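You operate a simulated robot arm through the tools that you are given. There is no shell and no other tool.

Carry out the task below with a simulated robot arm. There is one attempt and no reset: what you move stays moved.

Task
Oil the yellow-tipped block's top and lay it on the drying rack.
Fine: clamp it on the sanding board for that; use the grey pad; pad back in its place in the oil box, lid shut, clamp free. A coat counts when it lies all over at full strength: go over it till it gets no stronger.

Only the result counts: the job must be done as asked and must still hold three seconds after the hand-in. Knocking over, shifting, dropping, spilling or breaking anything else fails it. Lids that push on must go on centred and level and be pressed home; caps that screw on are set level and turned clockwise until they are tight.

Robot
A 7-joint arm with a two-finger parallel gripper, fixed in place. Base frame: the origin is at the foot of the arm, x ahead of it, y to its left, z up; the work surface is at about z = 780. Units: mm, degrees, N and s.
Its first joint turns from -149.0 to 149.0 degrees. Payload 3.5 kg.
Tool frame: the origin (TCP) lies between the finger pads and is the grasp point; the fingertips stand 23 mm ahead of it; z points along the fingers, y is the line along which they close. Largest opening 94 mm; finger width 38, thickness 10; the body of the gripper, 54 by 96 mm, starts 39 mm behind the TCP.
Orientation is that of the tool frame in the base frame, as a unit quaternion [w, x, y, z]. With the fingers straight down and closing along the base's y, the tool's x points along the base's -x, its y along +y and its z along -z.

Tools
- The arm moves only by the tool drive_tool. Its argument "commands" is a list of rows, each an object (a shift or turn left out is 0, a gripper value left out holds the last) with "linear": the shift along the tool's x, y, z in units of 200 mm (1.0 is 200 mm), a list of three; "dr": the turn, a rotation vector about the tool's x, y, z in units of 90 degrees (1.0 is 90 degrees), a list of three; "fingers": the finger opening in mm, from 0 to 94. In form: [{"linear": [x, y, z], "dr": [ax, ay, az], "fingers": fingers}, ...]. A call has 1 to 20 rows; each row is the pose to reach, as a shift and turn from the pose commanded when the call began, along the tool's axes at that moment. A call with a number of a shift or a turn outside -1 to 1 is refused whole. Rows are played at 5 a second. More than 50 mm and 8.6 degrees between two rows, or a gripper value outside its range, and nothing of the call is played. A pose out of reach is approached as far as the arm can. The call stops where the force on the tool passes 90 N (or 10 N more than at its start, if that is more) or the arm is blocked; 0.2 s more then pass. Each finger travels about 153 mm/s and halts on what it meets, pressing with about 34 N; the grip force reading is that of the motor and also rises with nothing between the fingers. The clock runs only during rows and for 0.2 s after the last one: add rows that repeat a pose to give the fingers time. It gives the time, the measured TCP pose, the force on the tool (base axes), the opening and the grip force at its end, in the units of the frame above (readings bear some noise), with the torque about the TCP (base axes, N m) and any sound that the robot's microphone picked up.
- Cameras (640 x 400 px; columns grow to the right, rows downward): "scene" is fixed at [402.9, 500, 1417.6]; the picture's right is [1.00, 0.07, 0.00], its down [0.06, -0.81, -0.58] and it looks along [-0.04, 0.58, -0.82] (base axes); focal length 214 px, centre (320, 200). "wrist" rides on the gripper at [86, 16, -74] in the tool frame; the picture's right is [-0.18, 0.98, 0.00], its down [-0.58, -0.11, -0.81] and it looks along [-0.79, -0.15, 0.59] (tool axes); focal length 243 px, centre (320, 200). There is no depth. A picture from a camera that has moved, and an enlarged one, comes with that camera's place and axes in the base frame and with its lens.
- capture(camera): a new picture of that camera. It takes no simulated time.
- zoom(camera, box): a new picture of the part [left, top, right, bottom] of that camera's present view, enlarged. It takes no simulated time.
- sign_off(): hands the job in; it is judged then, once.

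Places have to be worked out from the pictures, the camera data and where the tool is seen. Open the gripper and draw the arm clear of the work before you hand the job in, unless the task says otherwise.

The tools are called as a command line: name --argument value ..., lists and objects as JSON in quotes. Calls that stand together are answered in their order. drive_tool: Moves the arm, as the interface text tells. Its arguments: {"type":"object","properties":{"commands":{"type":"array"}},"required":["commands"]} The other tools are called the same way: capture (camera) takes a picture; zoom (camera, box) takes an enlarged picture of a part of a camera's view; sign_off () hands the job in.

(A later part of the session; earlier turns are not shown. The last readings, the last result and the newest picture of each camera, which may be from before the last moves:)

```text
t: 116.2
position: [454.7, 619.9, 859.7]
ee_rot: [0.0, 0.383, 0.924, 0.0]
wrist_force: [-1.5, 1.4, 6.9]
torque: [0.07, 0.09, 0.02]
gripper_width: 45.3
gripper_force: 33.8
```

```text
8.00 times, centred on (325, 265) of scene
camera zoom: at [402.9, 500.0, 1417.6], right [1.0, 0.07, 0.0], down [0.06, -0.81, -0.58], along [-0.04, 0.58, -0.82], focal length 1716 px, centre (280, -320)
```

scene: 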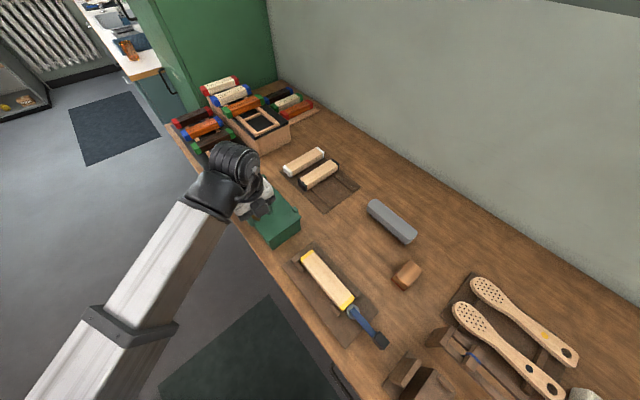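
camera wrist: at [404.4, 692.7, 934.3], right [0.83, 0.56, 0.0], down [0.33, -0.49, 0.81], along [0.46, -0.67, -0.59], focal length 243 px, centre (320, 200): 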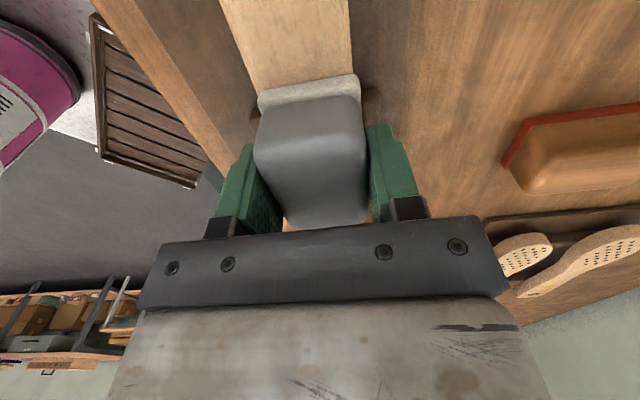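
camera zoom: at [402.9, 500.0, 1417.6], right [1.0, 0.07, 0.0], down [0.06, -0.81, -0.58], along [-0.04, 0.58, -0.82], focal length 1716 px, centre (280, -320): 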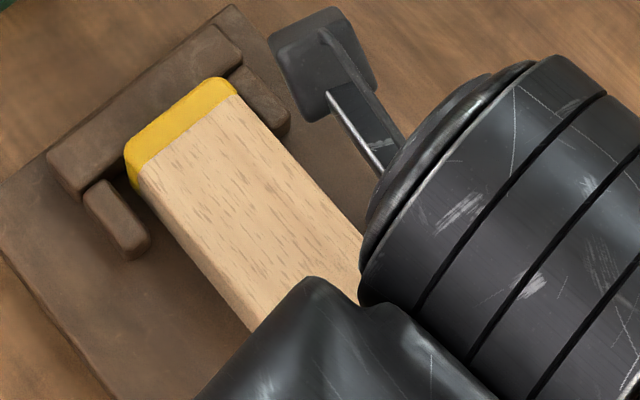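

Still no obvious coat, and the press force fell to 7 N. I compare the wood's colour with the untouched blocks in one picture.

zoom --camera "scene" --box '[260, 130, 380, 290]'

zoom --camera "wrist" --box '[240, 60, 380, 240]'

```text
2.50 times, centred on (320, 210) of scene
camera zoom: at [402.9, 500.0, 1417.6], right [1.0, 0.07, 0.0], down [0.06, -0.81, -0.58], along [-0.04, 0.58, -0.82], focal length 536 px, centre (320, 175)
```

zoom: 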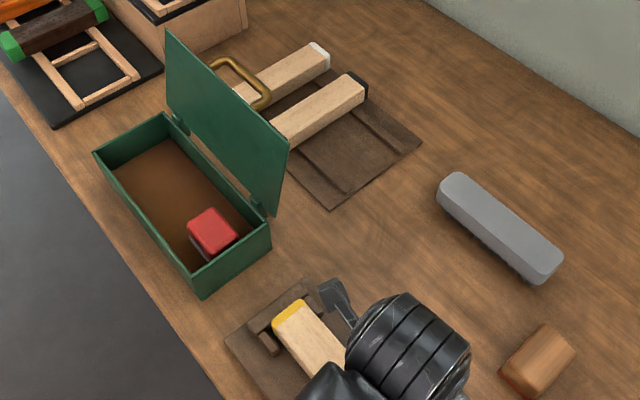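

```text
2.22 times, centred on (310, 150) of wrist
camera zoom: at [404.2, 692.6, 934.2], right [0.83, 0.56, 0.0], down [0.33, -0.49, 0.81], along [0.46, -0.67, -0.59], focal length 539 px, centre (342, 311)
```

zoom: 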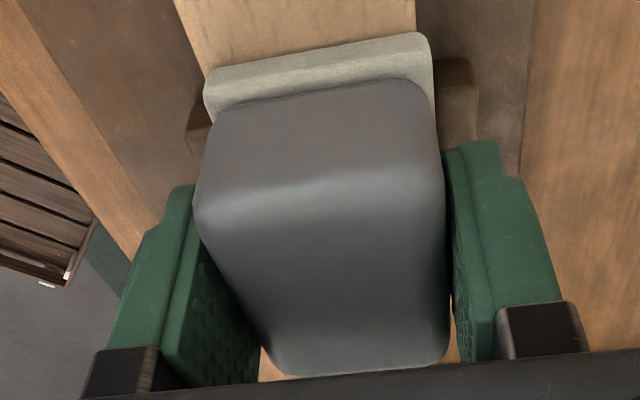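

The wood may be slightly warmer but the coat is faint. I press about 1.5 mm deeper and make slower strokes.

drive_tool --commands '[{"linear": [0.0, -0.012, 0.0075], "fingers": 20}, {"linear": [0.07, -0.012, 0.0075], "fingers": 20}, {"linear": [0.14, -0.012, 0.0075], "fingers": 20}, {"linear": [0.21, -0.012, 0.0075], "fingers": 20}, {"linear": [0.28, -0.012, 0.0075], "fingers": 20}, {"linear": [0.35, -0.012, 0.0075], "fingers": 20}, {"linear": [0.42, -0.012, 0.0075], "fingers": 20}, {"linear": [0.49, -0.012, 0.0075], "fingers": 20}, {"linear": [0.56, -0.012, 0.0075], "fingers": 20}, {"linear": [0.63, -0.012, 0.0075], "fingers": 20}, {"linear": [0.66, -0.012, 0.0075], "fingers": 20}]'

drive_tool --commands '[{"linear": [0.0, 0.012, 0], "fingers": 20}, {"linear": [-0.07, 0.012, 0], "fingers": 20}, {"linear": [-0.14, 0.012, 0], "fingers": 20}, {"linear": [-0.21, 0.012, 0], "fingers": 20}, {"linear": [-0.28, 0.012, 0], "fingers": 20}, {"linear": [-0.35, 0.012, 0], "fingers": 20}, {"linear": [-0.42, 0.012, 0], "fingers": 20}, {"linear": [-0.49, 0.012, 0], "fingers": 20}, {"linear": [-0.56, 0.012, 0], "fingers": 20}, {"linear": [-0.63, 0.012, 0], "fingers": 20}, {"linear": [-0.66, 0.012, 0], "fingers": 20}]'

zoom --camera "wrist" --box '[200, 0, 420, 110]'

zoom --camera "scene" --box '[260, 130, 380, 290]'

```text
t: 118.6
position: [358.7, 710.3, 859.8]
ee_rot: [0.0, 0.383, 0.924, 0.001]
wrist_force: [13.9, -14.3, 50.7]
torque: [-0.37, -0.38, 0.02]
gripper_width: 45.1
gripper_force: 34.1
```

```text
t: 121.0
position: [453.2, 618.7, 857.7]
ee_rot: [0.001, 0.383, 0.924, 0.0]
wrist_force: [0.7, -0.1, -1.0]
torque: [0.0, 0.04, 0.03]
gripper_width: 45.6
gripper_force: 33.5
```

```text
2.91 times, centred on (310, 55) of wrist
camera zoom: at [404.6, 692.6, 932.8], right [0.83, 0.56, 0.0], down [0.33, -0.49, 0.81], along [0.46, -0.67, -0.59], focal length 706 px, centre (349, 622)
```

zoom: 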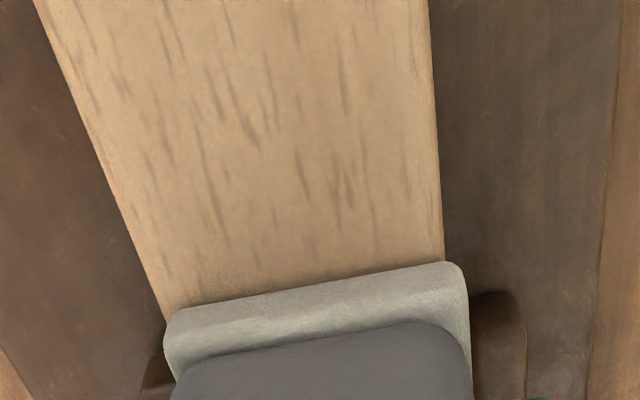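

```text
2.50 times, centred on (320, 210) of scene
camera zoom: at [402.9, 500.0, 1417.6], right [1.0, 0.07, 0.0], down [0.06, -0.81, -0.58], along [-0.04, 0.58, -0.82], focal length 536 px, centre (320, 175)
```

zoom: 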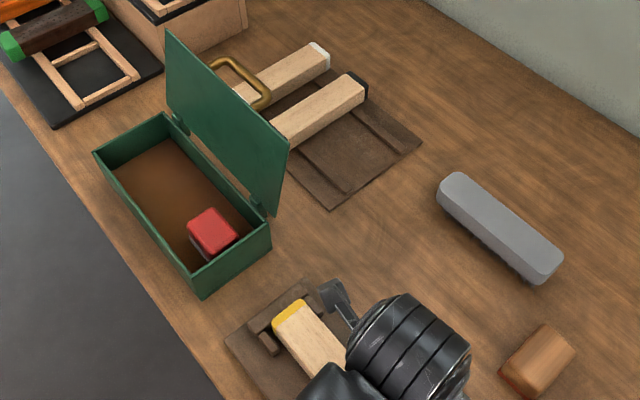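

At the stop end the pad pressed with 50 N but at the cam end it no longer touches: the pad has slid up in the grip, or the block's top slopes. I compare small patches of wood from oiled and untouched blocks for colour.

zoom --camera "scene" --box '[311, 258, 327, 268]'

zoom --camera "scene" --box '[310, 170, 326, 180]'

```text
16.00 times, centred on (319, 263) of scene
camera zoom: at [402.9, 500.0, 1417.6], right [1.0, 0.07, 0.0], down [0.06, -0.81, -0.58], along [-0.04, 0.58, -0.82], focal length 3432 px, centre (336, -808)
```

zoom: 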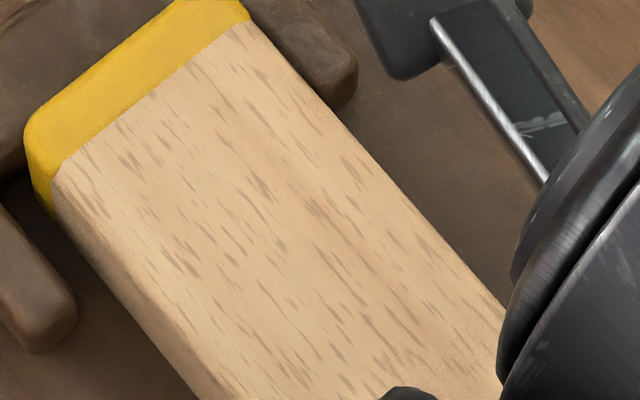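

```text
16.00 times, centred on (318, 175) of scene
camera zoom: at [402.9, 500.0, 1417.6], right [1.0, 0.07, 0.0], down [0.06, -0.81, -0.58], along [-0.04, 0.58, -0.82], focal length 3432 px, centre (352, 600)
```

zoom: 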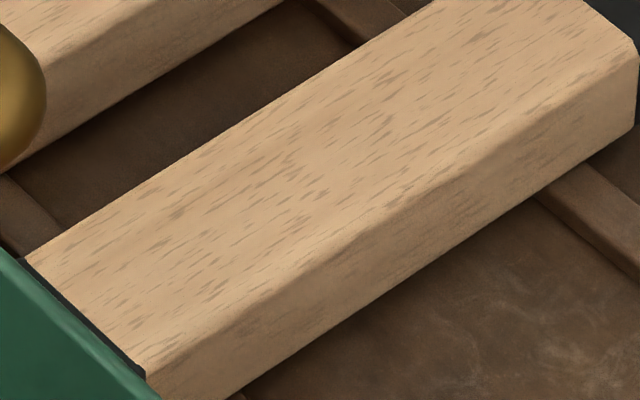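

I lift the pad and move it aside to compare the block with the earlier, identical view.

drive_tool --commands '[{"linear": [0, 0, -0.03], "fingers": 20}, {"linear": [0, 0, -0.1], "fingers": 20}, {"linear": [0, 0, -0.2], "fingers": 20}, {"linear": [0, 0, -0.3], "fingers": 20}, {"linear": [0.0, 0, -0.4], "fingers": 20}, {"linear": [-0.1, 0, -0.45], "fingers": 20}, {"linear": [-0.2, 0, -0.5], "fingers": 20}, {"linear": [-0.3, 0, -0.5], "fingers": 20}, {"linear": [-0.4, 0, -0.5], "fingers": 20}, {"linear": [-0.5, 0, -0.5], "fingers": 20}, {"linear": [-0.5, 0, -0.5], "fingers": 20}]'

zoom --camera "scene" --box '[285, 235, 375, 325]'

capture --camera "wrist"

```text
t: 123.4
position: [525.4, 547.9, 957.5]
ee_rot: [0.001, 0.383, 0.924, 0.0]
wrist_force: [-0.3, -0.1, -0.7]
torque: [-0.02, 0.01, -0.01]
gripper_width: 45.4
gripper_force: 33.7
```

```text
4.44 times, centred on (330, 280) of scene
camera zoom: at [402.9, 500.0, 1417.6], right [1.0, 0.07, 0.0], down [0.06, -0.81, -0.58], along [-0.04, 0.58, -0.82], focal length 953 px, centre (276, -156)
```

zoom: 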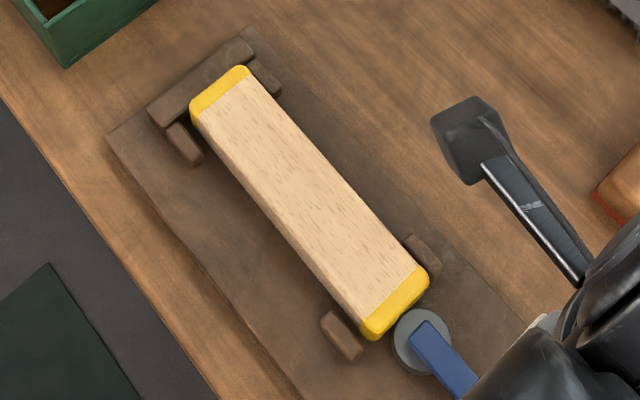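

```text
taken
camera wrist: at [475.5, 621.8, 1032.0], right [0.83, 0.56, 0.0], down [0.33, -0.49, 0.81], along [0.46, -0.67, -0.59], focal length 243 px, centre (320, 200)
```

wrist: 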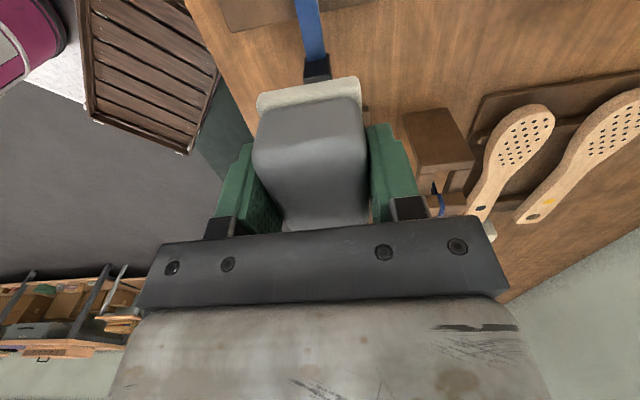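

The picture looks nearly the same, perhaps slightly yellower. Since the contact height differs from end to end, I'll calibrate the press at several spots. Back to the cam end first, just above contact.

drive_tool --commands '[{"linear": [0.1, 0, 0], "fingers": 20}, {"linear": [0.2, 0, 0], "fingers": 20}, {"linear": [0.3, 0, 0], "fingers": 20}, {"linear": [0.4, 0, 0], "fingers": 20}, {"linear": [0.5, 0, 0], "fingers": 20}, {"linear": [0.5, 0, 0.1], "fingers": 20}, {"linear": [0.5, 0, 0.2], "fingers": 20}, {"linear": [0.5, 0, 0.3], "fingers": 20}, {"linear": [0.5, 0, 0.4], "fingers": 20}, {"linear": [0.5, 0, 0.46], "fingers": 20}, {"linear": [0.5, 0, 0.485], "fingers": 20}, {"linear": [0.5, 0, 0.495], "fingers": 20}, {"linear": [0.5, 0, 0.5], "fingers": 20}, {"linear": [0.5, 0, 0.505], "fingers": 20}, {"linear": [0.5, 0, 0.505], "fingers": 20}]'

zoom --camera "wrist" --box '[220, 0, 420, 160]'

```text
t: 126.6
position: [453.5, 619.6, 858.2]
ee_rot: [0.001, 0.383, 0.924, -0.001]
wrist_force: [0.0, 0.0, 5.0]
torque: [0.04, 0.02, 0.04]
gripper_width: 45.2
gripper_force: 34.0
```

```text
2.50 times, centred on (320, 80) of wrist
camera zoom: at [404.5, 692.8, 932.0], right [0.83, 0.56, 0.0], down [0.33, -0.49, 0.81], along [0.46, -0.67, -0.59], focal length 606 px, centre (320, 500)
```

zoom: 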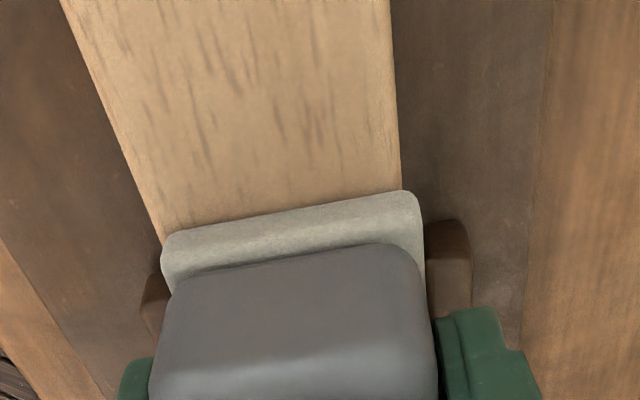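

5 N at z 858.2. The pad has slid up ~4 mm in the grip from pressing too hard, so I'll keep the force near 15–20 N: 0.6 mm deeper and a stroke to the stop end.

drive_tool --commands '[{"linear": [0.0, 0, 0.003], "fingers": 20}, {"linear": [0.06, 0, 0.003], "fingers": 20}, {"linear": [0.13, 0, 0.003], "fingers": 20}, {"linear": [0.2, 0, 0.003], "fingers": 20}, {"linear": [0.27, 0, 0.003], "fingers": 20}, {"linear": [0.33, 0, 0.003], "fingers": 20}]'

drive_tool --commands '[{"linear": [0.06, 0, 0], "fingers": 20}, {"linear": [0.13, 0, 0], "fingers": 20}, {"linear": [0.2, 0, 0], "fingers": 20}, {"linear": [0.27, 0, 0], "fingers": 20}, {"linear": [0.33, 0, 0], "fingers": 20}]'

zoom --camera "scene" --box '[285, 235, 375, 325]'

```text
t: 128.0
position: [408.1, 665.8, 858.6]
ee_rot: [0.001, 0.382, 0.924, -0.001]
wrist_force: [10.1, -8.1, 35.2]
torque: [-0.16, -0.05, 0.04]
gripper_width: 45.8
gripper_force: 34.4
```

```text
t: 129.2
position: [359.4, 712.1, 857.2]
ee_rot: [0.001, 0.383, 0.924, 0.0]
wrist_force: [6.6, -6.5, 24.8]
torque: [-0.22, -0.18, 0.04]
gripper_width: 45.4
gripper_force: 33.5
```

```text
4.44 times, centred on (330, 280) of scene
camera zoom: at [402.9, 500.0, 1417.6], right [1.0, 0.07, 0.0], down [0.06, -0.81, -0.58], along [-0.04, 0.58, -0.82], focal length 953 px, centre (276, -156)
```

zoom: 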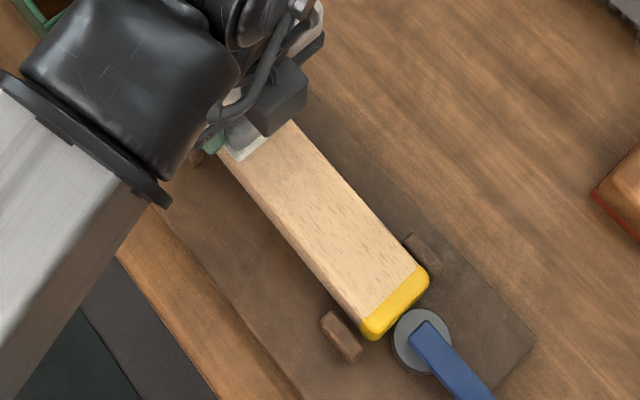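

Forces of 25–35 N, contact along the whole way. I continue strokes at this height, two per call, with slight sideways offsets.

drive_tool --commands '[{"linear": [-0.05, -0.008, -0.001], "fingers": 20}, {"linear": [-0.13, -0.008, -0.001], "fingers": 20}, {"linear": [-0.21, -0.008, -0.001], "fingers": 20}, {"linear": [-0.29, -0.008, -0.001], "fingers": 20}, {"linear": [-0.37, -0.008, -0.001], "fingers": 20}, {"linear": [-0.45, -0.008, -0.001], "fingers": 20}, {"linear": [-0.53, -0.008, -0.001], "fingers": 20}, {"linear": [-0.61, -0.008, -0.001], "fingers": 20}, {"linear": [-0.67, -0.008, -0.001], "fingers": 20}, {"linear": [-0.67, 0.008, -0.001], "fingers": 20}, {"linear": [-0.61, 0.008, -0.001], "fingers": 20}, {"linear": [-0.53, 0.008, -0.001], "fingers": 20}, {"linear": [-0.45, 0.008, -0.001], "fingers": 20}, {"linear": [-0.37, 0.008, -0.001], "fingers": 20}, {"linear": [-0.29, 0.008, -0.001], "fingers": 20}, {"linear": [-0.21, 0.008, -0.001], "fingers": 20}, {"linear": [-0.13, 0.008, -0.001], "fingers": 20}, {"linear": [-0.05, 0.008, -0.001], "fingers": 20}, {"linear": [0.01, 0.008, -0.001], "fingers": 20}]'

zoom --camera "scene" --box '[285, 235, 375, 325]'

zoom --camera "scene" --box '[330, 275, 350, 295]'

```text
t: 133.2
position: [361.4, 715.8, 857.7]
ee_rot: [0.0, 0.383, 0.924, 0.0]
wrist_force: [1.0, -2.0, 4.8]
torque: [-0.06, -0.08, 0.0]
gripper_width: 45.7
gripper_force: 34.5
```

```text
4.44 times, centred on (330, 280) of scene
camera zoom: at [402.9, 500.0, 1417.6], right [1.0, 0.07, 0.0], down [0.06, -0.81, -0.58], along [-0.04, 0.58, -0.82], focal length 953 px, centre (276, -156)
```

zoom: 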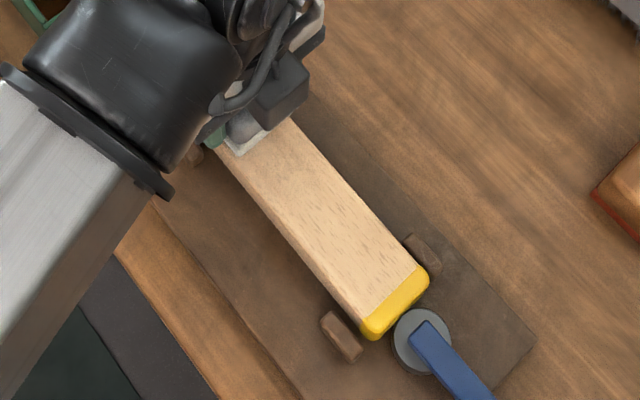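

```text
16.00 times, centred on (340, 285) of scene
camera zoom: at [402.9, 500.0, 1417.6], right [1.0, 0.07, 0.0], down [0.06, -0.81, -0.58], along [-0.04, 0.58, -0.82], focal length 3432 px, centre (0, -1160)
```

zoom: 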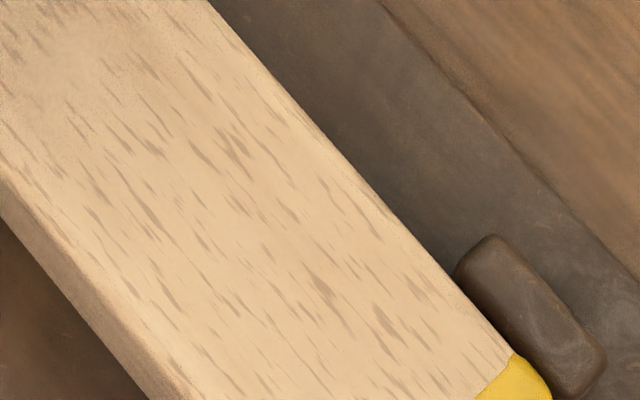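

I lift and move so that the wrist camera looks down on the block's top from close by.

drive_tool --commands '[{"linear": [0, 0, -0.05], "fingers": 20}, {"linear": [-0.05, 0, -0.15], "fingers": 20}, {"linear": [-0.12, 0, -0.27], "fingers": 20}, {"linear": [-0.22, 0, -0.39], "fingers": 20}, {"linear": [-0.34, 0, -0.47], "fingers": 20}, {"linear": [-0.46, 0, -0.5], "fingers": 20}, {"linear": [-0.58, 0, -0.5], "fingers": 20}, {"linear": [-0.7, 0, -0.5], "fingers": 20}, {"linear": [-0.7, 0, -0.5], "fingers": 20}]'

zoom --camera "wrist" --box '[180, 0, 440, 160]'

zoom --camera "scene" --box '[290, 235, 350, 295]'

```text
t: 135.2
position: [458.4, 616.1, 957.2]
ee_rot: [0.001, 0.383, 0.924, 0.0]
wrist_force: [0.1, 0.4, -0.1]
torque: [0.0, -0.03, -0.01]
gripper_width: 45.4
gripper_force: 33.8
```

```text
2.46 times, centred on (310, 80) of wrist
camera zoom: at [409.4, 689.9, 1031.3], right [0.83, 0.56, 0.0], down [0.33, -0.49, 0.81], along [0.46, -0.67, -0.59], focal length 597 px, centre (345, 495)
```

zoom: 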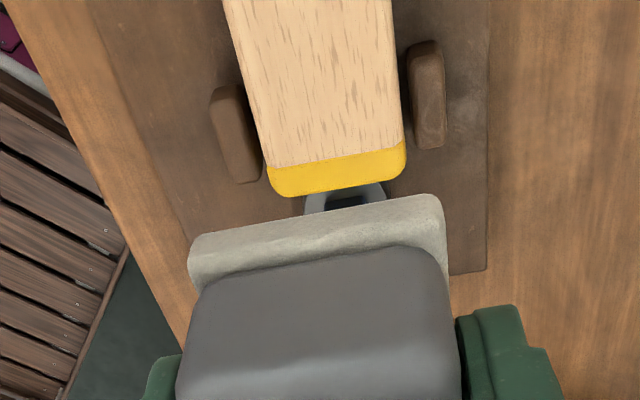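

```text
6.67 times, centred on (320, 265) of scene
camera zoom: at [402.9, 500.0, 1417.6], right [1.0, 0.07, 0.0], down [0.06, -0.81, -0.58], along [-0.04, 0.58, -0.82], focal length 1430 px, centre (320, -233)
```

zoom: 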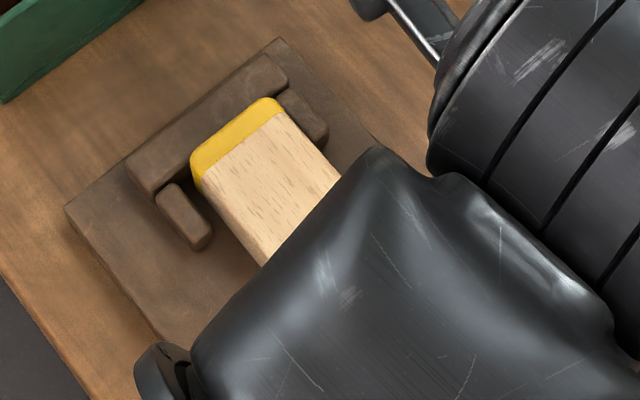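

There's an orange-ish rim along the block's edges that wasn't there before. I enlarge further.

zoom --camera "wrist" --box '[265, 0, 355, 80]'

zoom --camera "scene" --box '[305, 245, 325, 265]'

```text
5.00 times, centred on (310, 40) of wrist
camera zoom: at [409.4, 689.9, 1031.3], right [0.83, 0.56, 0.0], down [0.33, -0.49, 0.81], along [0.46, -0.67, -0.59], focal length 1213 px, centre (370, 1000)
```

zoom: 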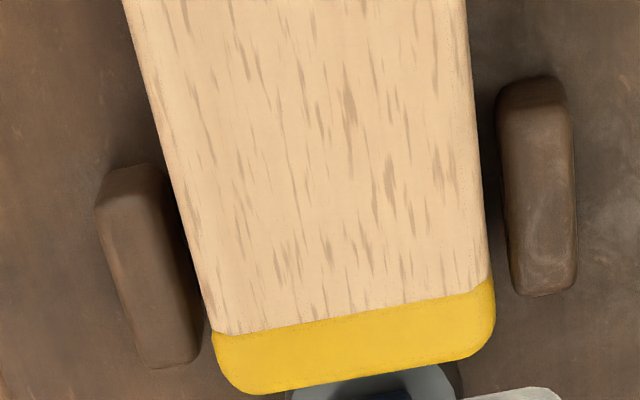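

```text
16.00 times, centred on (315, 255) of scene
camera zoom: at [402.9, 500.0, 1417.6], right [1.0, 0.07, 0.0], down [0.06, -0.81, -0.58], along [-0.04, 0.58, -0.82], focal length 3432 px, centre (400, -680)
```

zoom: 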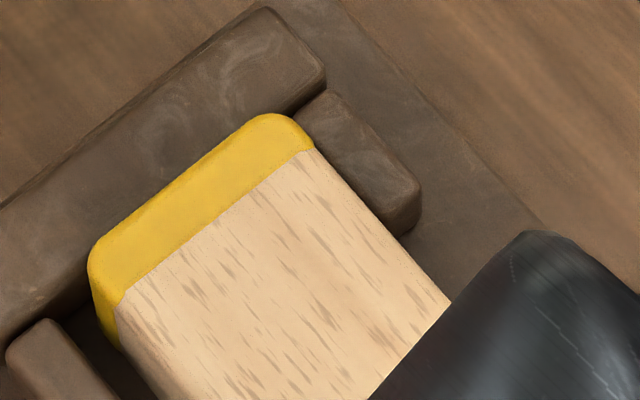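

The wood still looks raw, so the pad isn't giving off oil; it may need charging on the brown (oil-soaked) floor of the box. I carry it back over the box and take a close look at the inside.

drive_tool --commands '[{"linear": [0.04, 0, 0], "fingers": 20}, {"linear": [0.12, 0, 0], "fingers": 20}, {"linear": [0.22, 0, 0], "fingers": 20}, {"linear": [0.33, 0, 0], "fingers": 20}, {"linear": [0.44, 0, 0], "fingers": 20}, {"linear": [0.55, 0, 0], "fingers": 20}, {"linear": [0.66, -0.0, 0], "fingers": 20}, {"linear": [0.77, -0.0, 0], "fingers": 20}, {"linear": [0.87, -0.0, 0], "fingers": 20}, {"linear": [0.95, -0.0, 0], "fingers": 20}, {"linear": [1.0, -0.0, 0], "fingers": 20}]'

drive_tool --commands '[{"linear": [0.04, 0, 0], "fingers": 20}, {"linear": [0.12, 0, 0], "fingers": 20}, {"linear": [0.22, 0, 0], "fingers": 20}, {"linear": [0.3, 0, 0], "fingers": 20}, {"linear": [0.36, 0, 0], "fingers": 20}, {"linear": [0.4, 0, 0], "fingers": 20}, {"linear": [0.4, 0, 0], "fingers": 20}]'

capture --camera "wrist"

zoom --camera "scene" --box '[230, 165, 310, 245]'

zoom --camera "scene" --box '[285, 235, 375, 325]'

```text
t: 137.6
position: [318.0, 757.5, 956.1]
ee_rot: [0.001, 0.383, 0.924, 0.0]
wrist_force: [0.1, -0.2, -0.8]
torque: [0.01, -0.02, -0.03]
gripper_width: 45.7
gripper_force: 34.4
```

```text
t: 139.2
position: [260.3, 814.1, 957.0]
ee_rot: [0.001, 0.383, 0.924, 0.0]
wrist_force: [-1.0, 0.5, -0.7]
torque: [-0.04, -0.01, 0.03]
gripper_width: 45.3
gripper_force: 34.0
```

```text
taken
camera wrist: at [211.6, 888.1, 1031.0], right [0.83, 0.56, 0.0], down [0.33, -0.49, 0.81], along [0.46, -0.67, -0.59], focal length 243 px, centre (320, 200)
```

wrist: 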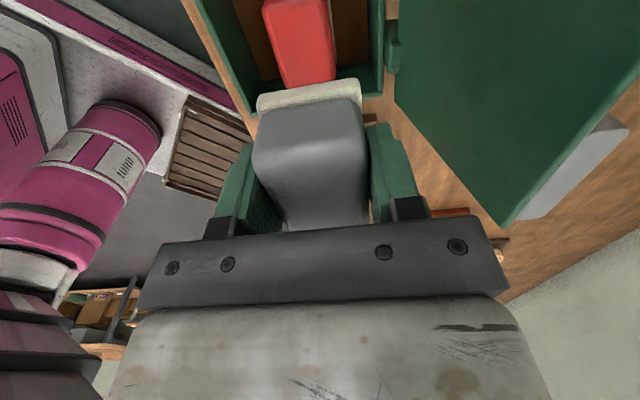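

```text
5.00 times, centred on (270, 205) of scene
camera zoom: at [402.9, 500.0, 1417.6], right [1.0, 0.07, 0.0], down [0.06, -0.81, -0.58], along [-0.04, 0.58, -0.82], focal length 1072 px, centre (570, 175)
```

zoom: 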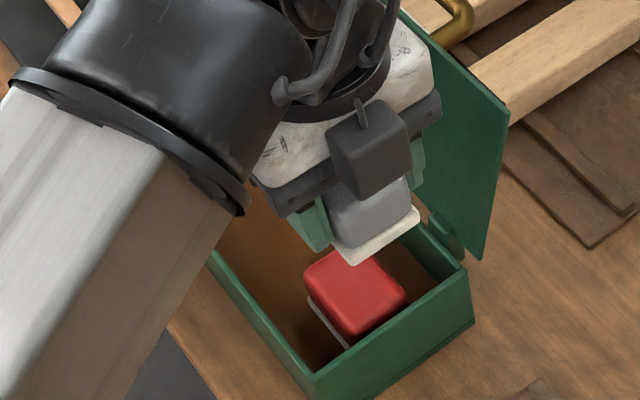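

```text
4.44 times, centred on (330, 280) of scene
camera zoom: at [402.9, 500.0, 1417.6], right [1.0, 0.07, 0.0], down [0.06, -0.81, -0.58], along [-0.04, 0.58, -0.82], focal length 953 px, centre (276, -156)
```

zoom: 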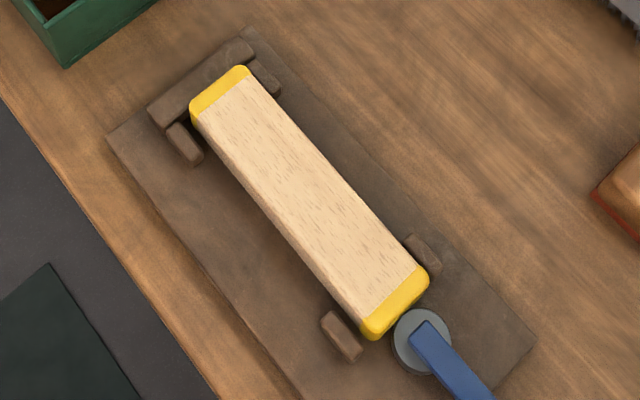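

I check the untouched blocks at the same magnification for comparison.

zoom --camera "scene" --box '[280, 130, 370, 220]'

zoom --camera "scene" --box '[324, 272, 332, 280]'

zoom --camera "scene" --box '[318, 168, 326, 176]'

```text
4.44 times, centred on (325, 175) of scene
camera zoom: at [402.9, 500.0, 1417.6], right [1.0, 0.07, 0.0], down [0.06, -0.81, -0.58], along [-0.04, 0.58, -0.82], focal length 953 px, centre (298, 311)
```

zoom: 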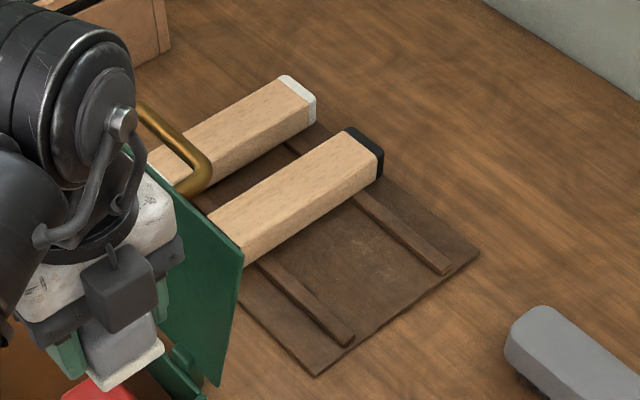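

```text
16.00 times, centred on (328, 276) of scene
camera zoom: at [402.9, 500.0, 1417.6], right [1.0, 0.07, 0.0], down [0.06, -0.81, -0.58], along [-0.04, 0.58, -0.82], focal length 3432 px, centre (192, -1016)
```

zoom: 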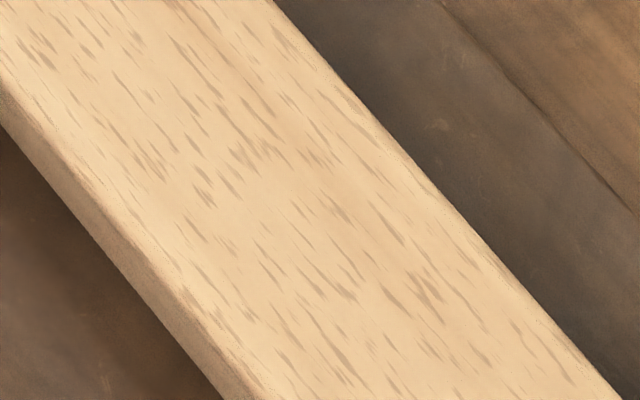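

```text
16.00 times, centred on (322, 172) of scene
camera zoom: at [402.9, 500.0, 1417.6], right [1.0, 0.07, 0.0], down [0.06, -0.81, -0.58], along [-0.04, 0.58, -0.82], focal length 3432 px, centre (288, 648)
```

zoom: 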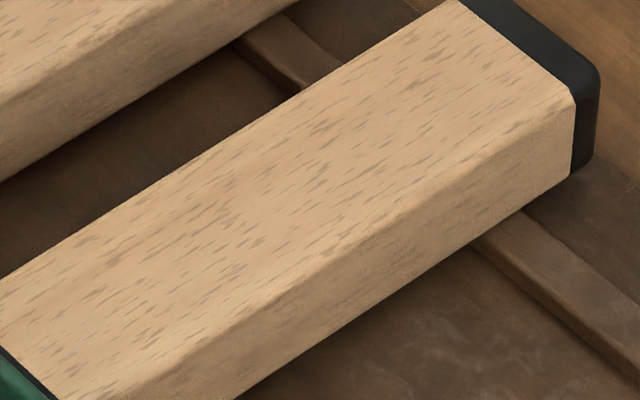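

The oiled top (lighter cream) now differs from the raw black block's top and from the yellow block's own rims — a pale coat seems to be building. I go back and make more strokes at ~20 N, then compare from the same arm pose.

drive_tool --commands '[{"linear": [-0.04, -0.01, 0], "fingers": 20}, {"linear": [-0.12, -0.01, 0], "fingers": 20}, {"linear": [-0.22, -0.01, 0], "fingers": 20}, {"linear": [-0.33, -0.01, 0], "fingers": 20}, {"linear": [-0.44, -0.01, 0], "fingers": 20}, {"linear": [-0.55, -0.01, 0], "fingers": 20}, {"linear": [-0.65, -0.01, 0], "fingers": 20}, {"linear": [-0.7225, -0.01, 0], "fingers": 20}, {"linear": [-0.7225, -0.01, 0.1], "fingers": 20}, {"linear": [-0.7225, -0.01, 0.2], "fingers": 20}, {"linear": [-0.7225, -0.01, 0.3], "fingers": 20}, {"linear": [-0.7225, -0.01, 0.4], "fingers": 20}, {"linear": [-0.7225, -0.01, 0.46], "fingers": 20}, {"linear": [-0.7225, -0.01, 0.49], "fingers": 20}, {"linear": [-0.7225, -0.01, 0.4995], "fingers": 20}, {"linear": [-0.7225, -0.01, 0.503], "fingers": 20}, {"linear": [-0.7225, -0.01, 0.503], "fingers": 20}]'

```text
t: 142.8
position: [362.4, 709.6, 858.4]
ee_rot: [0.0, 0.382, 0.924, -0.001]
wrist_force: [0.7, 0.2, 18.8]
torque: [-0.09, -0.02, 0.0]
gripper_width: 45.5
gripper_force: 34.2
```

18.8 N, good. Two strokes at this press.

drive_tool --commands '[{"linear": [-0.05, 0, 0], "fingers": 20}, {"linear": [-0.12, 0, 0], "fingers": 20}, {"linear": [-0.19, 0, 0], "fingers": 20}, {"linear": [-0.26, 0, 0], "fingers": 20}, {"linear": [-0.33, 0, 0], "fingers": 20}, {"linear": [-0.4, 0, 0], "fingers": 20}, {"linear": [-0.47, 0, 0], "fingers": 20}, {"linear": [-0.54, 0, 0], "fingers": 20}, {"linear": [-0.61, 0, 0], "fingers": 20}, {"linear": [-0.67, 0, 0], "fingers": 20}]'

drive_tool --commands '[{"linear": [0.05, -0.012, 0.002], "fingers": 20}, {"linear": [0.12, -0.012, 0.002], "fingers": 20}, {"linear": [0.19, -0.012, 0.002], "fingers": 20}, {"linear": [0.26, -0.012, 0.002], "fingers": 20}, {"linear": [0.33, -0.012, 0.002], "fingers": 20}, {"linear": [0.4, -0.012, 0.002], "fingers": 20}, {"linear": [0.47, -0.012, 0.002], "fingers": 20}, {"linear": [0.54, -0.012, 0.002], "fingers": 20}, {"linear": [0.61, -0.012, 0.002], "fingers": 20}, {"linear": [0.67, -0.012, 0.002], "fingers": 20}]'

drive_tool --commands '[{"linear": [-0.05, 0.012, 0], "fingers": 20}, {"linear": [-0.12, 0.012, 0], "fingers": 20}, {"linear": [-0.19, 0.012, 0], "fingers": 20}, {"linear": [-0.26, 0.012, 0], "fingers": 20}, {"linear": [-0.33, 0.012, 0], "fingers": 20}, {"linear": [-0.4, 0.012, 0], "fingers": 20}, {"linear": [-0.47, 0.012, 0], "fingers": 20}, {"linear": [-0.54, 0.012, 0], "fingers": 20}, {"linear": [-0.61, 0.012, 0], "fingers": 20}, {"linear": [-0.67, 0.012, 0], "fingers": 20}]'

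drive_tool --commands '[{"linear": [0.05, -0.006, 0.002], "fingers": 20}, {"linear": [0.12, -0.006, 0.002], "fingers": 20}, {"linear": [0.19, -0.006, 0.002], "fingers": 20}, {"linear": [0.26, -0.006, 0.002], "fingers": 20}, {"linear": [0.33, -0.006, 0.002], "fingers": 20}, {"linear": [0.4, -0.006, 0.002], "fingers": 20}, {"linear": [0.47, -0.006, 0.002], "fingers": 20}, {"linear": [0.54, -0.006, 0.002], "fingers": 20}, {"linear": [0.61, -0.006, 0.002], "fingers": 20}, {"linear": [0.67, -0.006, 0.002], "fingers": 20}]'

```text
t: 145.0
position: [456.8, 615.4, 857.8]
ee_rot: [0.001, 0.382, 0.924, 0.0]
wrist_force: [-3.1, 3.5, 13.1]
torque: [0.2, 0.22, -0.03]
gripper_width: 45.6
gripper_force: 34.1
```

```text
t: 147.2
position: [360.2, 707.8, 856.7]
ee_rot: [0.001, 0.383, 0.924, 0.0]
wrist_force: [7.8, -9.1, 31.9]
torque: [-0.21, -0.23, 0.04]
gripper_width: 45.6
gripper_force: 34.0
```

```text
t: 149.4
position: [456.5, 614.6, 856.4]
ee_rot: [0.001, 0.382, 0.924, -0.001]
wrist_force: [-7.0, 8.3, 28.8]
torque: [0.34, 0.32, -0.04]
gripper_width: 45.4
gripper_force: 34.4
```

```text
t: 151.6
position: [361.9, 708.4, 856.3]
ee_rot: [0.001, 0.384, 0.923, 0.0]
wrist_force: [5.7, -5.5, 22.0]
torque: [-0.3, -0.29, 0.02]
gripper_width: 45.3
gripper_force: 33.8
```

Four even strokes done (13–32 N all along). I lift and return to the same viewing pose for a fair comparison.

drive_tool --commands '[{"linear": [0, 0, -0.05], "fingers": 20}, {"linear": [0, 0, -0.15], "fingers": 20}, {"linear": [0, 0, -0.27], "fingers": 20}, {"linear": [0, 0, -0.39], "fingers": 20}, {"linear": [0, 0, -0.48], "fingers": 20}, {"linear": [0.05, 0, -0.507], "fingers": 20}, {"linear": [0.14, 0, -0.507], "fingers": 20}, {"linear": [0.25, 0, -0.507], "fingers": 20}, {"linear": [0.36, 0, -0.507], "fingers": 20}, {"linear": [0.47, 0, -0.507], "fingers": 20}, {"linear": [0.58, 0, -0.507], "fingers": 20}, {"linear": [0.67, 0, -0.507], "fingers": 20}, {"linear": [0.72, 0, -0.507], "fingers": 20}, {"linear": [0.72, 0, -0.507], "fingers": 20}]'

zoom --camera "scene" --box '[324, 272, 332, 280]'

zoom --camera "scene" --box '[285, 235, 375, 325]'

```text
t: 154.6
position: [259.0, 812.1, 957.1]
ee_rot: [0.001, 0.382, 0.924, 0.0]
wrist_force: [0.7, 0.0, -0.1]
torque: [-0.01, 0.01, -0.02]
gripper_width: 45.6
gripper_force: 34.3
```

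```text
16.00 times, centred on (328, 276) of scene
camera zoom: at [402.9, 500.0, 1417.6], right [1.0, 0.07, 0.0], down [0.06, -0.81, -0.58], along [-0.04, 0.58, -0.82], focal length 3432 px, centre (192, -1016)
```

zoom: 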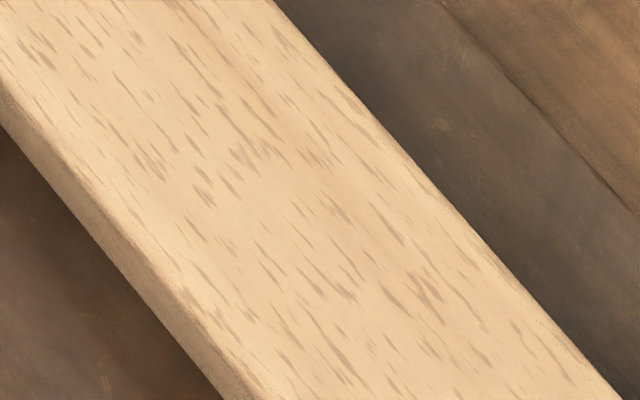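

```text
4.44 times, centred on (330, 280) of scene
camera zoom: at [402.9, 500.0, 1417.6], right [1.0, 0.07, 0.0], down [0.06, -0.81, -0.58], along [-0.04, 0.58, -0.82], focal length 953 px, centre (276, -156)
```

zoom: 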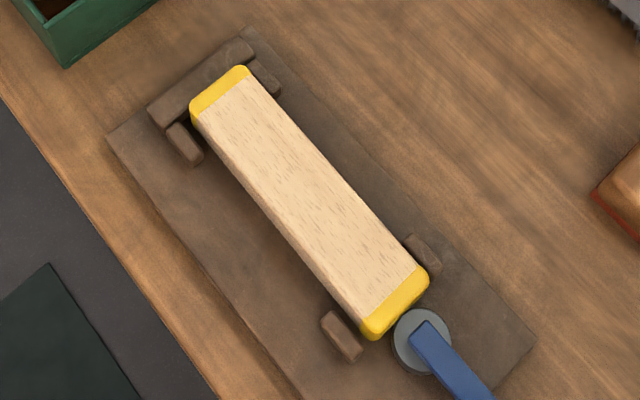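

Nearly no change from the last four strokes. While here I charge the pad: I bring it to its place over the box floor and set it down with a light press, without letting go.

drive_tool --commands '[{"linear": [0.05, 0, 0], "fingers": 20}, {"linear": [0.13, -0.01, 0], "fingers": 20}, {"linear": [0.23, -0.02, 0], "fingers": 20}, {"linear": [0.34, -0.03, 0], "fingers": 20}, {"linear": [0.45, -0.0375, 0], "fingers": 20}, {"linear": [0.56, -0.0375, 0], "fingers": 20}, {"linear": [0.67, -0.0375, 0], "fingers": 20}, {"linear": [0.77, -0.0375, 0], "fingers": 20}, {"linear": [0.83, -0.0375, 0], "fingers": 20}, {"linear": [0.85, -0.0375, 0], "fingers": 20}, {"linear": [0.85, -0.0375, 0.06], "fingers": 20}, {"linear": [0.85, -0.0375, 0.15], "fingers": 20}, {"linear": [0.85, -0.0375, 0.26], "fingers": 20}, {"linear": [0.85, -0.0375, 0.37], "fingers": 20}, {"linear": [0.85, -0.0375, 0.47], "fingers": 20}, {"linear": [0.85, -0.0375, 0.55], "fingers": 20}, {"linear": [0.85, -0.0375, 0.59], "fingers": 20}, {"linear": [0.85, -0.0375, 0.6], "fingers": 20}]'

capture --camera "wrist"

zoom --camera "scene" --box '[220, 150, 300, 230]'

```text
t: 158.4
position: [132.9, 926.2, 836.3]
ee_rot: [0.001, 0.382, 0.924, -0.001]
wrist_force: [0.4, -0.1, -0.6]
torque: [0.01, 0.01, -0.01]
gripper_width: 45.5
gripper_force: 34.4
```

```text
taken
camera wrist: at [84.2, 1000.3, 910.4], right [0.83, 0.56, 0.0], down [0.33, -0.49, 0.81], along [0.46, -0.67, -0.59], focal length 243 px, centre (320, 200)
```

wrist: 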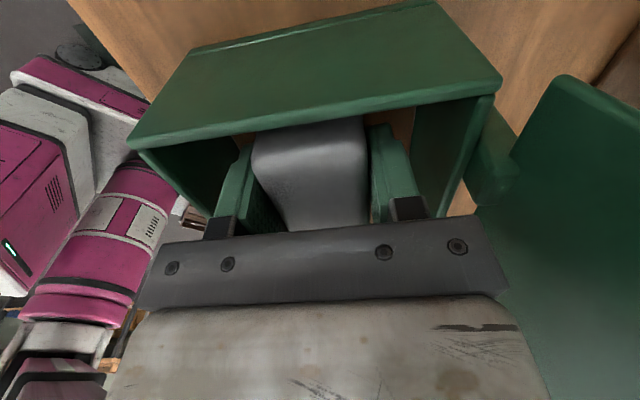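

```text
5.00 times, centred on (260, 190) of scene
camera zoom: at [402.9, 500.0, 1417.6], right [1.0, 0.07, 0.0], down [0.06, -0.81, -0.58], along [-0.04, 0.58, -0.82], focal length 1072 px, centre (620, 250)
```

zoom: 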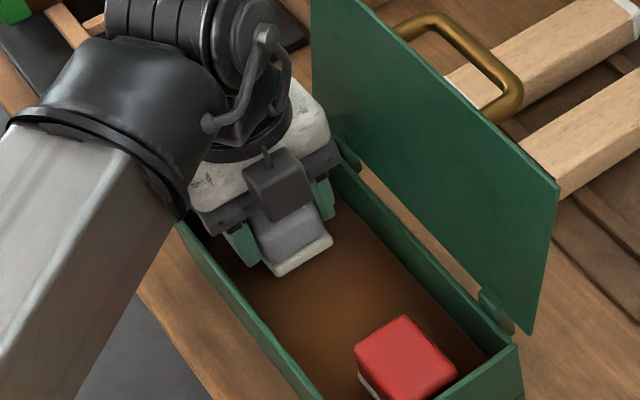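

Right over its place. I lower in small steps until contact.

drive_tool --commands '[{"linear": [0.005, 0, 0.01], "fingers": 20}, {"linear": [0.005, 0, 0.018], "fingers": 20}, {"linear": [0.005, 0, 0.022], "fingers": 20}, {"linear": [0.005, 0, 0.022], "fingers": 20}]'

drive_tool --commands '[{"linear": [0, 0, 0.005], "fingers": 20}, {"linear": [0, 0, 0.01], "fingers": 20}, {"linear": [0, 0, 0.01], "fingers": 20}]'

```text
t: 159.4
position: [133.6, 927.0, 833.0]
ee_rot: [0.0, 0.383, 0.924, 0.0]
wrist_force: [-0.4, -0.3, -0.9]
torque: [0.02, -0.02, 0.01]
gripper_width: 45.6
gripper_force: 33.6
```

```text
t: 160.2
position: [133.3, 928.0, 830.3]
ee_rot: [0.0, 0.383, 0.924, 0.0]
wrist_force: [-0.4, 0.5, -0.4]
torque: [-0.02, 0.02, 0.02]
gripper_width: 45.8
gripper_force: 33.9
```

drive_tool --commands '[{"linear": [0, 0, 0.005], "fingers": 20}, {"linear": [0, 0, 0.01], "fingers": 20}, {"linear": [0, 0, 0.01], "fingers": 20}]'

drive_tool --commands '[{"linear": [0, 0, 0.005], "fingers": 20}, {"linear": [0, 0, 0.008], "fingers": 20}, {"linear": [0, 0, 0.008], "fingers": 20}]'

```text
t: 161.0
position: [133.7, 926.4, 828.5]
ee_rot: [0.0, 0.383, 0.924, 0.0]
wrist_force: [-0.3, 1.3, 1.9]
torque: [-0.03, -0.05, 0.0]
gripper_width: 45.5
gripper_force: 33.9
```

```text
t: 161.8
position: [132.8, 926.9, 828.5]
ee_rot: [0.0, 0.383, 0.924, 0.001]
wrist_force: [0.4, 0.4, 26.9]
torque: [-0.25, -0.12, -0.01]
gripper_width: 45.5
gripper_force: 33.7
```

Pressed 27 N on the box floor at its place. I hold a moment, lift, and carry it back to the block.

drive_tool --commands '[{"linear": [0, 0, 0], "fingers": 20}, {"linear": [0, 0, 0], "fingers": 20}, {"linear": [0, 0, -0.02], "fingers": 20}, {"linear": [0, 0, -0.06], "fingers": 20}, {"linear": [0, 0, -0.12], "fingers": 20}, {"linear": [0, 0, -0.2], "fingers": 20}, {"linear": [0, 0, -0.29], "fingers": 20}, {"linear": [0, 0, -0.38], "fingers": 20}, {"linear": [0, 0, -0.46], "fingers": 20}, {"linear": [0, 0, -0.5], "fingers": 20}, {"linear": [-0.05, 0, -0.51], "fingers": 20}, {"linear": [-0.14, 0, -0.51], "fingers": 20}, {"linear": [-0.25, 0.01, -0.51], "fingers": 20}, {"linear": [-0.37, 0.03, -0.51], "fingers": 20}, {"linear": [-0.49, 0.04, -0.51], "fingers": 20}, {"linear": [-0.61, 0.04, -0.51], "fingers": 20}, {"linear": [-0.73, 0.04, -0.51], "fingers": 20}, {"linear": [-0.85, 0.04, -0.51], "fingers": 20}, {"linear": [-0.95, 0.04, -0.51], "fingers": 20}, {"linear": [-1.0, 0.04, -0.51], "fingers": 20}]'

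drive_tool --commands '[{"linear": [-0.05, 0, 0], "fingers": 20}, {"linear": [-0.15, 0, 0], "fingers": 20}, {"linear": [-0.27, 0, 0], "fingers": 20}, {"linear": [-0.4, 0, 0], "fingers": 20}, {"linear": [-0.52, 0, 0], "fingers": 20}, {"linear": [-0.62, 0, 0], "fingers": 20}, {"linear": [-0.72, 0, 0], "fingers": 20}, {"linear": [-0.82, 0, 0], "fingers": 20}, {"linear": [-0.88, 0, 0], "fingers": 20}, {"linear": [-0.9, 0, 0], "fingers": 20}, {"linear": [-0.9, 0, 0.1], "fingers": 20}, {"linear": [-0.9, 0, 0.2], "fingers": 20}, {"linear": [-0.9, 0, 0.28], "fingers": 20}, {"linear": [-0.9, 0, 0.32], "fingers": 20}, {"linear": [-0.9, 0, 0.345], "fingers": 20}, {"linear": [-0.9, 0, 0.345], "fingers": 20}]'

```text
t: 166.0
position: [279.4, 791.1, 928.5]
ee_rot: [0.0, 0.383, 0.924, -0.001]
wrist_force: [-0.3, 0.2, -0.8]
torque: [0.01, -0.02, 0.02]
gripper_width: 45.7
gripper_force: 33.8
```

```text
t: 169.4
position: [407.8, 664.1, 860.8]
ee_rot: [0.0, 0.383, 0.924, 0.0]
wrist_force: [0.0, 0.3, -1.0]
torque: [0.02, -0.01, -0.04]
gripper_width: 45.4
gripper_force: 34.3
```

At the block's middle, 3 mm above. I lower to touch, then stroke only the cam half, so the halves can be compared.

drive_tool --commands '[{"linear": [0, 0, 0.005], "fingers": 20}, {"linear": [0, 0, 0.011], "fingers": 20}, {"linear": [0, 0, 0.016], "fingers": 20}, {"linear": [0, 0, 0.016], "fingers": 20}]'

```text
t: 170.4
position: [407.6, 663.1, 858.1]
ee_rot: [0.001, 0.382, 0.924, 0.0]
wrist_force: [0.6, -0.3, 0.2]
torque: [0.0, 0.01, 0.0]
gripper_width: 45.5
gripper_force: 33.9
```

drive_tool --commands '[{"linear": [0, 0, 0.004], "fingers": 20}, {"linear": [0, 0, 0.008], "fingers": 20}, {"linear": [0, 0, 0.008], "fingers": 20}]'

```text
t: 171.2
position: [407.5, 664.2, 856.8]
ee_rot: [0.0, 0.382, 0.924, 0.0]
wrist_force: [1.1, -2.7, 17.2]
torque: [-0.11, -0.05, -0.01]
gripper_width: 45.5
gripper_force: 33.8
```

17 N. Strokes over the cam half only, three there-and-back.

drive_tool --commands '[{"linear": [-0.06, 0, 0], "fingers": 20}, {"linear": [-0.12, 0, 0], "fingers": 20}, {"linear": [-0.18, 0, 0], "fingers": 20}, {"linear": [-0.24, 0, 0], "fingers": 20}, {"linear": [-0.3, 0, 0], "fingers": 20}, {"linear": [-0.33, 0, 0], "fingers": 20}, {"linear": [-0.27, -0.008, 0], "fingers": 20}, {"linear": [-0.21, -0.008, 0], "fingers": 20}, {"linear": [-0.15, -0.008, 0], "fingers": 20}, {"linear": [-0.09, -0.008, 0], "fingers": 20}, {"linear": [-0.03, -0.008, 0], "fingers": 20}, {"linear": [-0.09, 0.008, 0], "fingers": 20}, {"linear": [-0.15, 0.008, 0], "fingers": 20}, {"linear": [-0.21, 0.008, 0], "fingers": 20}, {"linear": [-0.27, 0.008, 0], "fingers": 20}, {"linear": [-0.33, 0.008, 0], "fingers": 20}, {"linear": [-0.24, 0, 0], "fingers": 20}, {"linear": [-0.15, 0, 0], "fingers": 20}, {"linear": [-0.06, 0, 0], "fingers": 20}, {"linear": [0, 0, 0], "fingers": 20}]'

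drive_tool --commands '[{"linear": [0, 0, -0.05], "fingers": 20}, {"linear": [0, 0, -0.15], "fingers": 20}, {"linear": [0, 0, -0.27], "fingers": 20}, {"linear": [0, 0, -0.39], "fingers": 20}, {"linear": [0.05, 0, -0.48], "fingers": 20}, {"linear": [0.14, 0, -0.5], "fingers": 20}, {"linear": [0.25, 0, -0.5], "fingers": 20}, {"linear": [0.37, 0, -0.5], "fingers": 20}, {"linear": [0.49, 0, -0.5], "fingers": 20}, {"linear": [0.61, 0, -0.5], "fingers": 20}, {"linear": [0.73, 0, -0.5], "fingers": 20}, {"linear": [0.85, 0, -0.5], "fingers": 20}, {"linear": [0.95, 0, -0.5], "fingers": 20}, {"linear": [1.0, 0, -0.5], "fingers": 20}]'

zoom --camera "scene" --box '[285, 235, 375, 325]'

zoom --camera "scene" --box '[300, 245, 360, 305]'

```text
t: 175.4
position: [407.7, 662.9, 856.5]
ee_rot: [0.001, 0.382, 0.924, -0.001]
wrist_force: [5.8, -7.0, 23.6]
torque: [-0.13, -0.16, 0.04]
gripper_width: 45.5
gripper_force: 33.9
```

```text
t: 178.4
position: [267.0, 806.3, 955.7]
ee_rot: [0.001, 0.383, 0.924, -0.001]
wrist_force: [0.1, -1.0, -0.6]
torque: [0.0, 0.04, 0.02]
gripper_width: 45.9
gripper_force: 33.7
```

```text
4.44 times, centred on (330, 280) of scene
camera zoom: at [402.9, 500.0, 1417.6], right [1.0, 0.07, 0.0], down [0.06, -0.81, -0.58], along [-0.04, 0.58, -0.82], focal length 953 px, centre (276, -156)
```

zoom: 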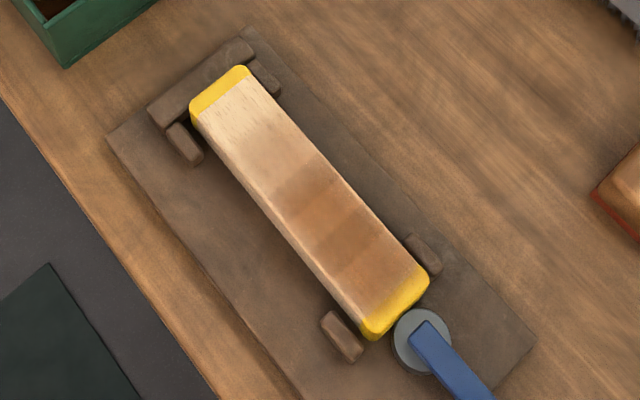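

```text
6.67 times, centred on (330, 275) of scene
camera zoom: at [402.9, 500.0, 1417.6], right [1.0, 0.07, 0.0], down [0.06, -0.81, -0.58], along [-0.04, 0.58, -0.82], focal length 1430 px, centre (253, -300)
```

zoom: 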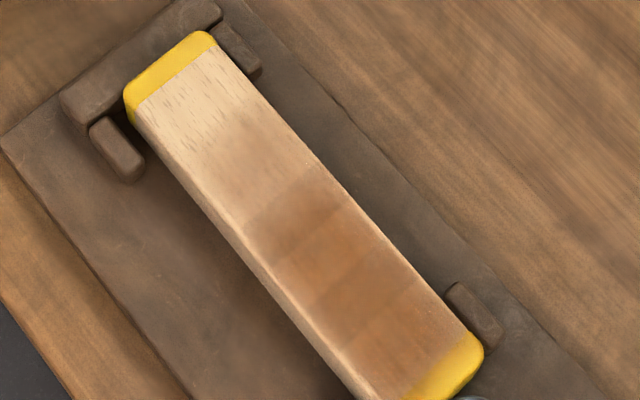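

Now it works: after charging on the oil-soaked floor the pad leaves a clear brown coat. So I must recharge and go over the whole top repeatedly. Back to the box for another dip.

drive_tool --commands '[{"linear": [0.05, 0, 0], "fingers": 20}, {"linear": [0.14, -0.01, 0], "fingers": 20}, {"linear": [0.25, -0.02, 0], "fingers": 20}, {"linear": [0.37, -0.03, 0], "fingers": 20}, {"linear": [0.49, -0.047, 0], "fingers": 20}, {"linear": [0.61, -0.047, 0], "fingers": 20}, {"linear": [0.73, -0.047, 0], "fingers": 20}, {"linear": [0.83, -0.047, 0], "fingers": 20}, {"linear": [0.89, -0.047, 0], "fingers": 20}, {"linear": [0.9, -0.047, 0.03], "fingers": 20}, {"linear": [0.9, -0.047, 0.12], "fingers": 20}, {"linear": [0.9, -0.047, 0.23], "fingers": 20}, {"linear": [0.9, -0.047, 0.35], "fingers": 20}, {"linear": [0.9, -0.047, 0.46], "fingers": 20}, {"linear": [0.9, -0.047, 0.55], "fingers": 20}, {"linear": [0.9, -0.047, 0.61], "fingers": 20}, {"linear": [0.9, -0.047, 0.625], "fingers": 20}, {"linear": [0.9, -0.047, 0.632], "fingers": 20}, {"linear": [0.9, -0.047, 0.637], "fingers": 20}, {"linear": [0.9, -0.047, 0.637], "fingers": 20}]'

```text
t: 182.6
position: [133.5, 926.4, 828.1]
ee_rot: [0.001, 0.382, 0.924, 0.0]
wrist_force: [0.7, 1.3, 8.5]
torque: [-0.1, -0.11, -0.01]
gripper_width: 45.5
gripper_force: 33.6
```

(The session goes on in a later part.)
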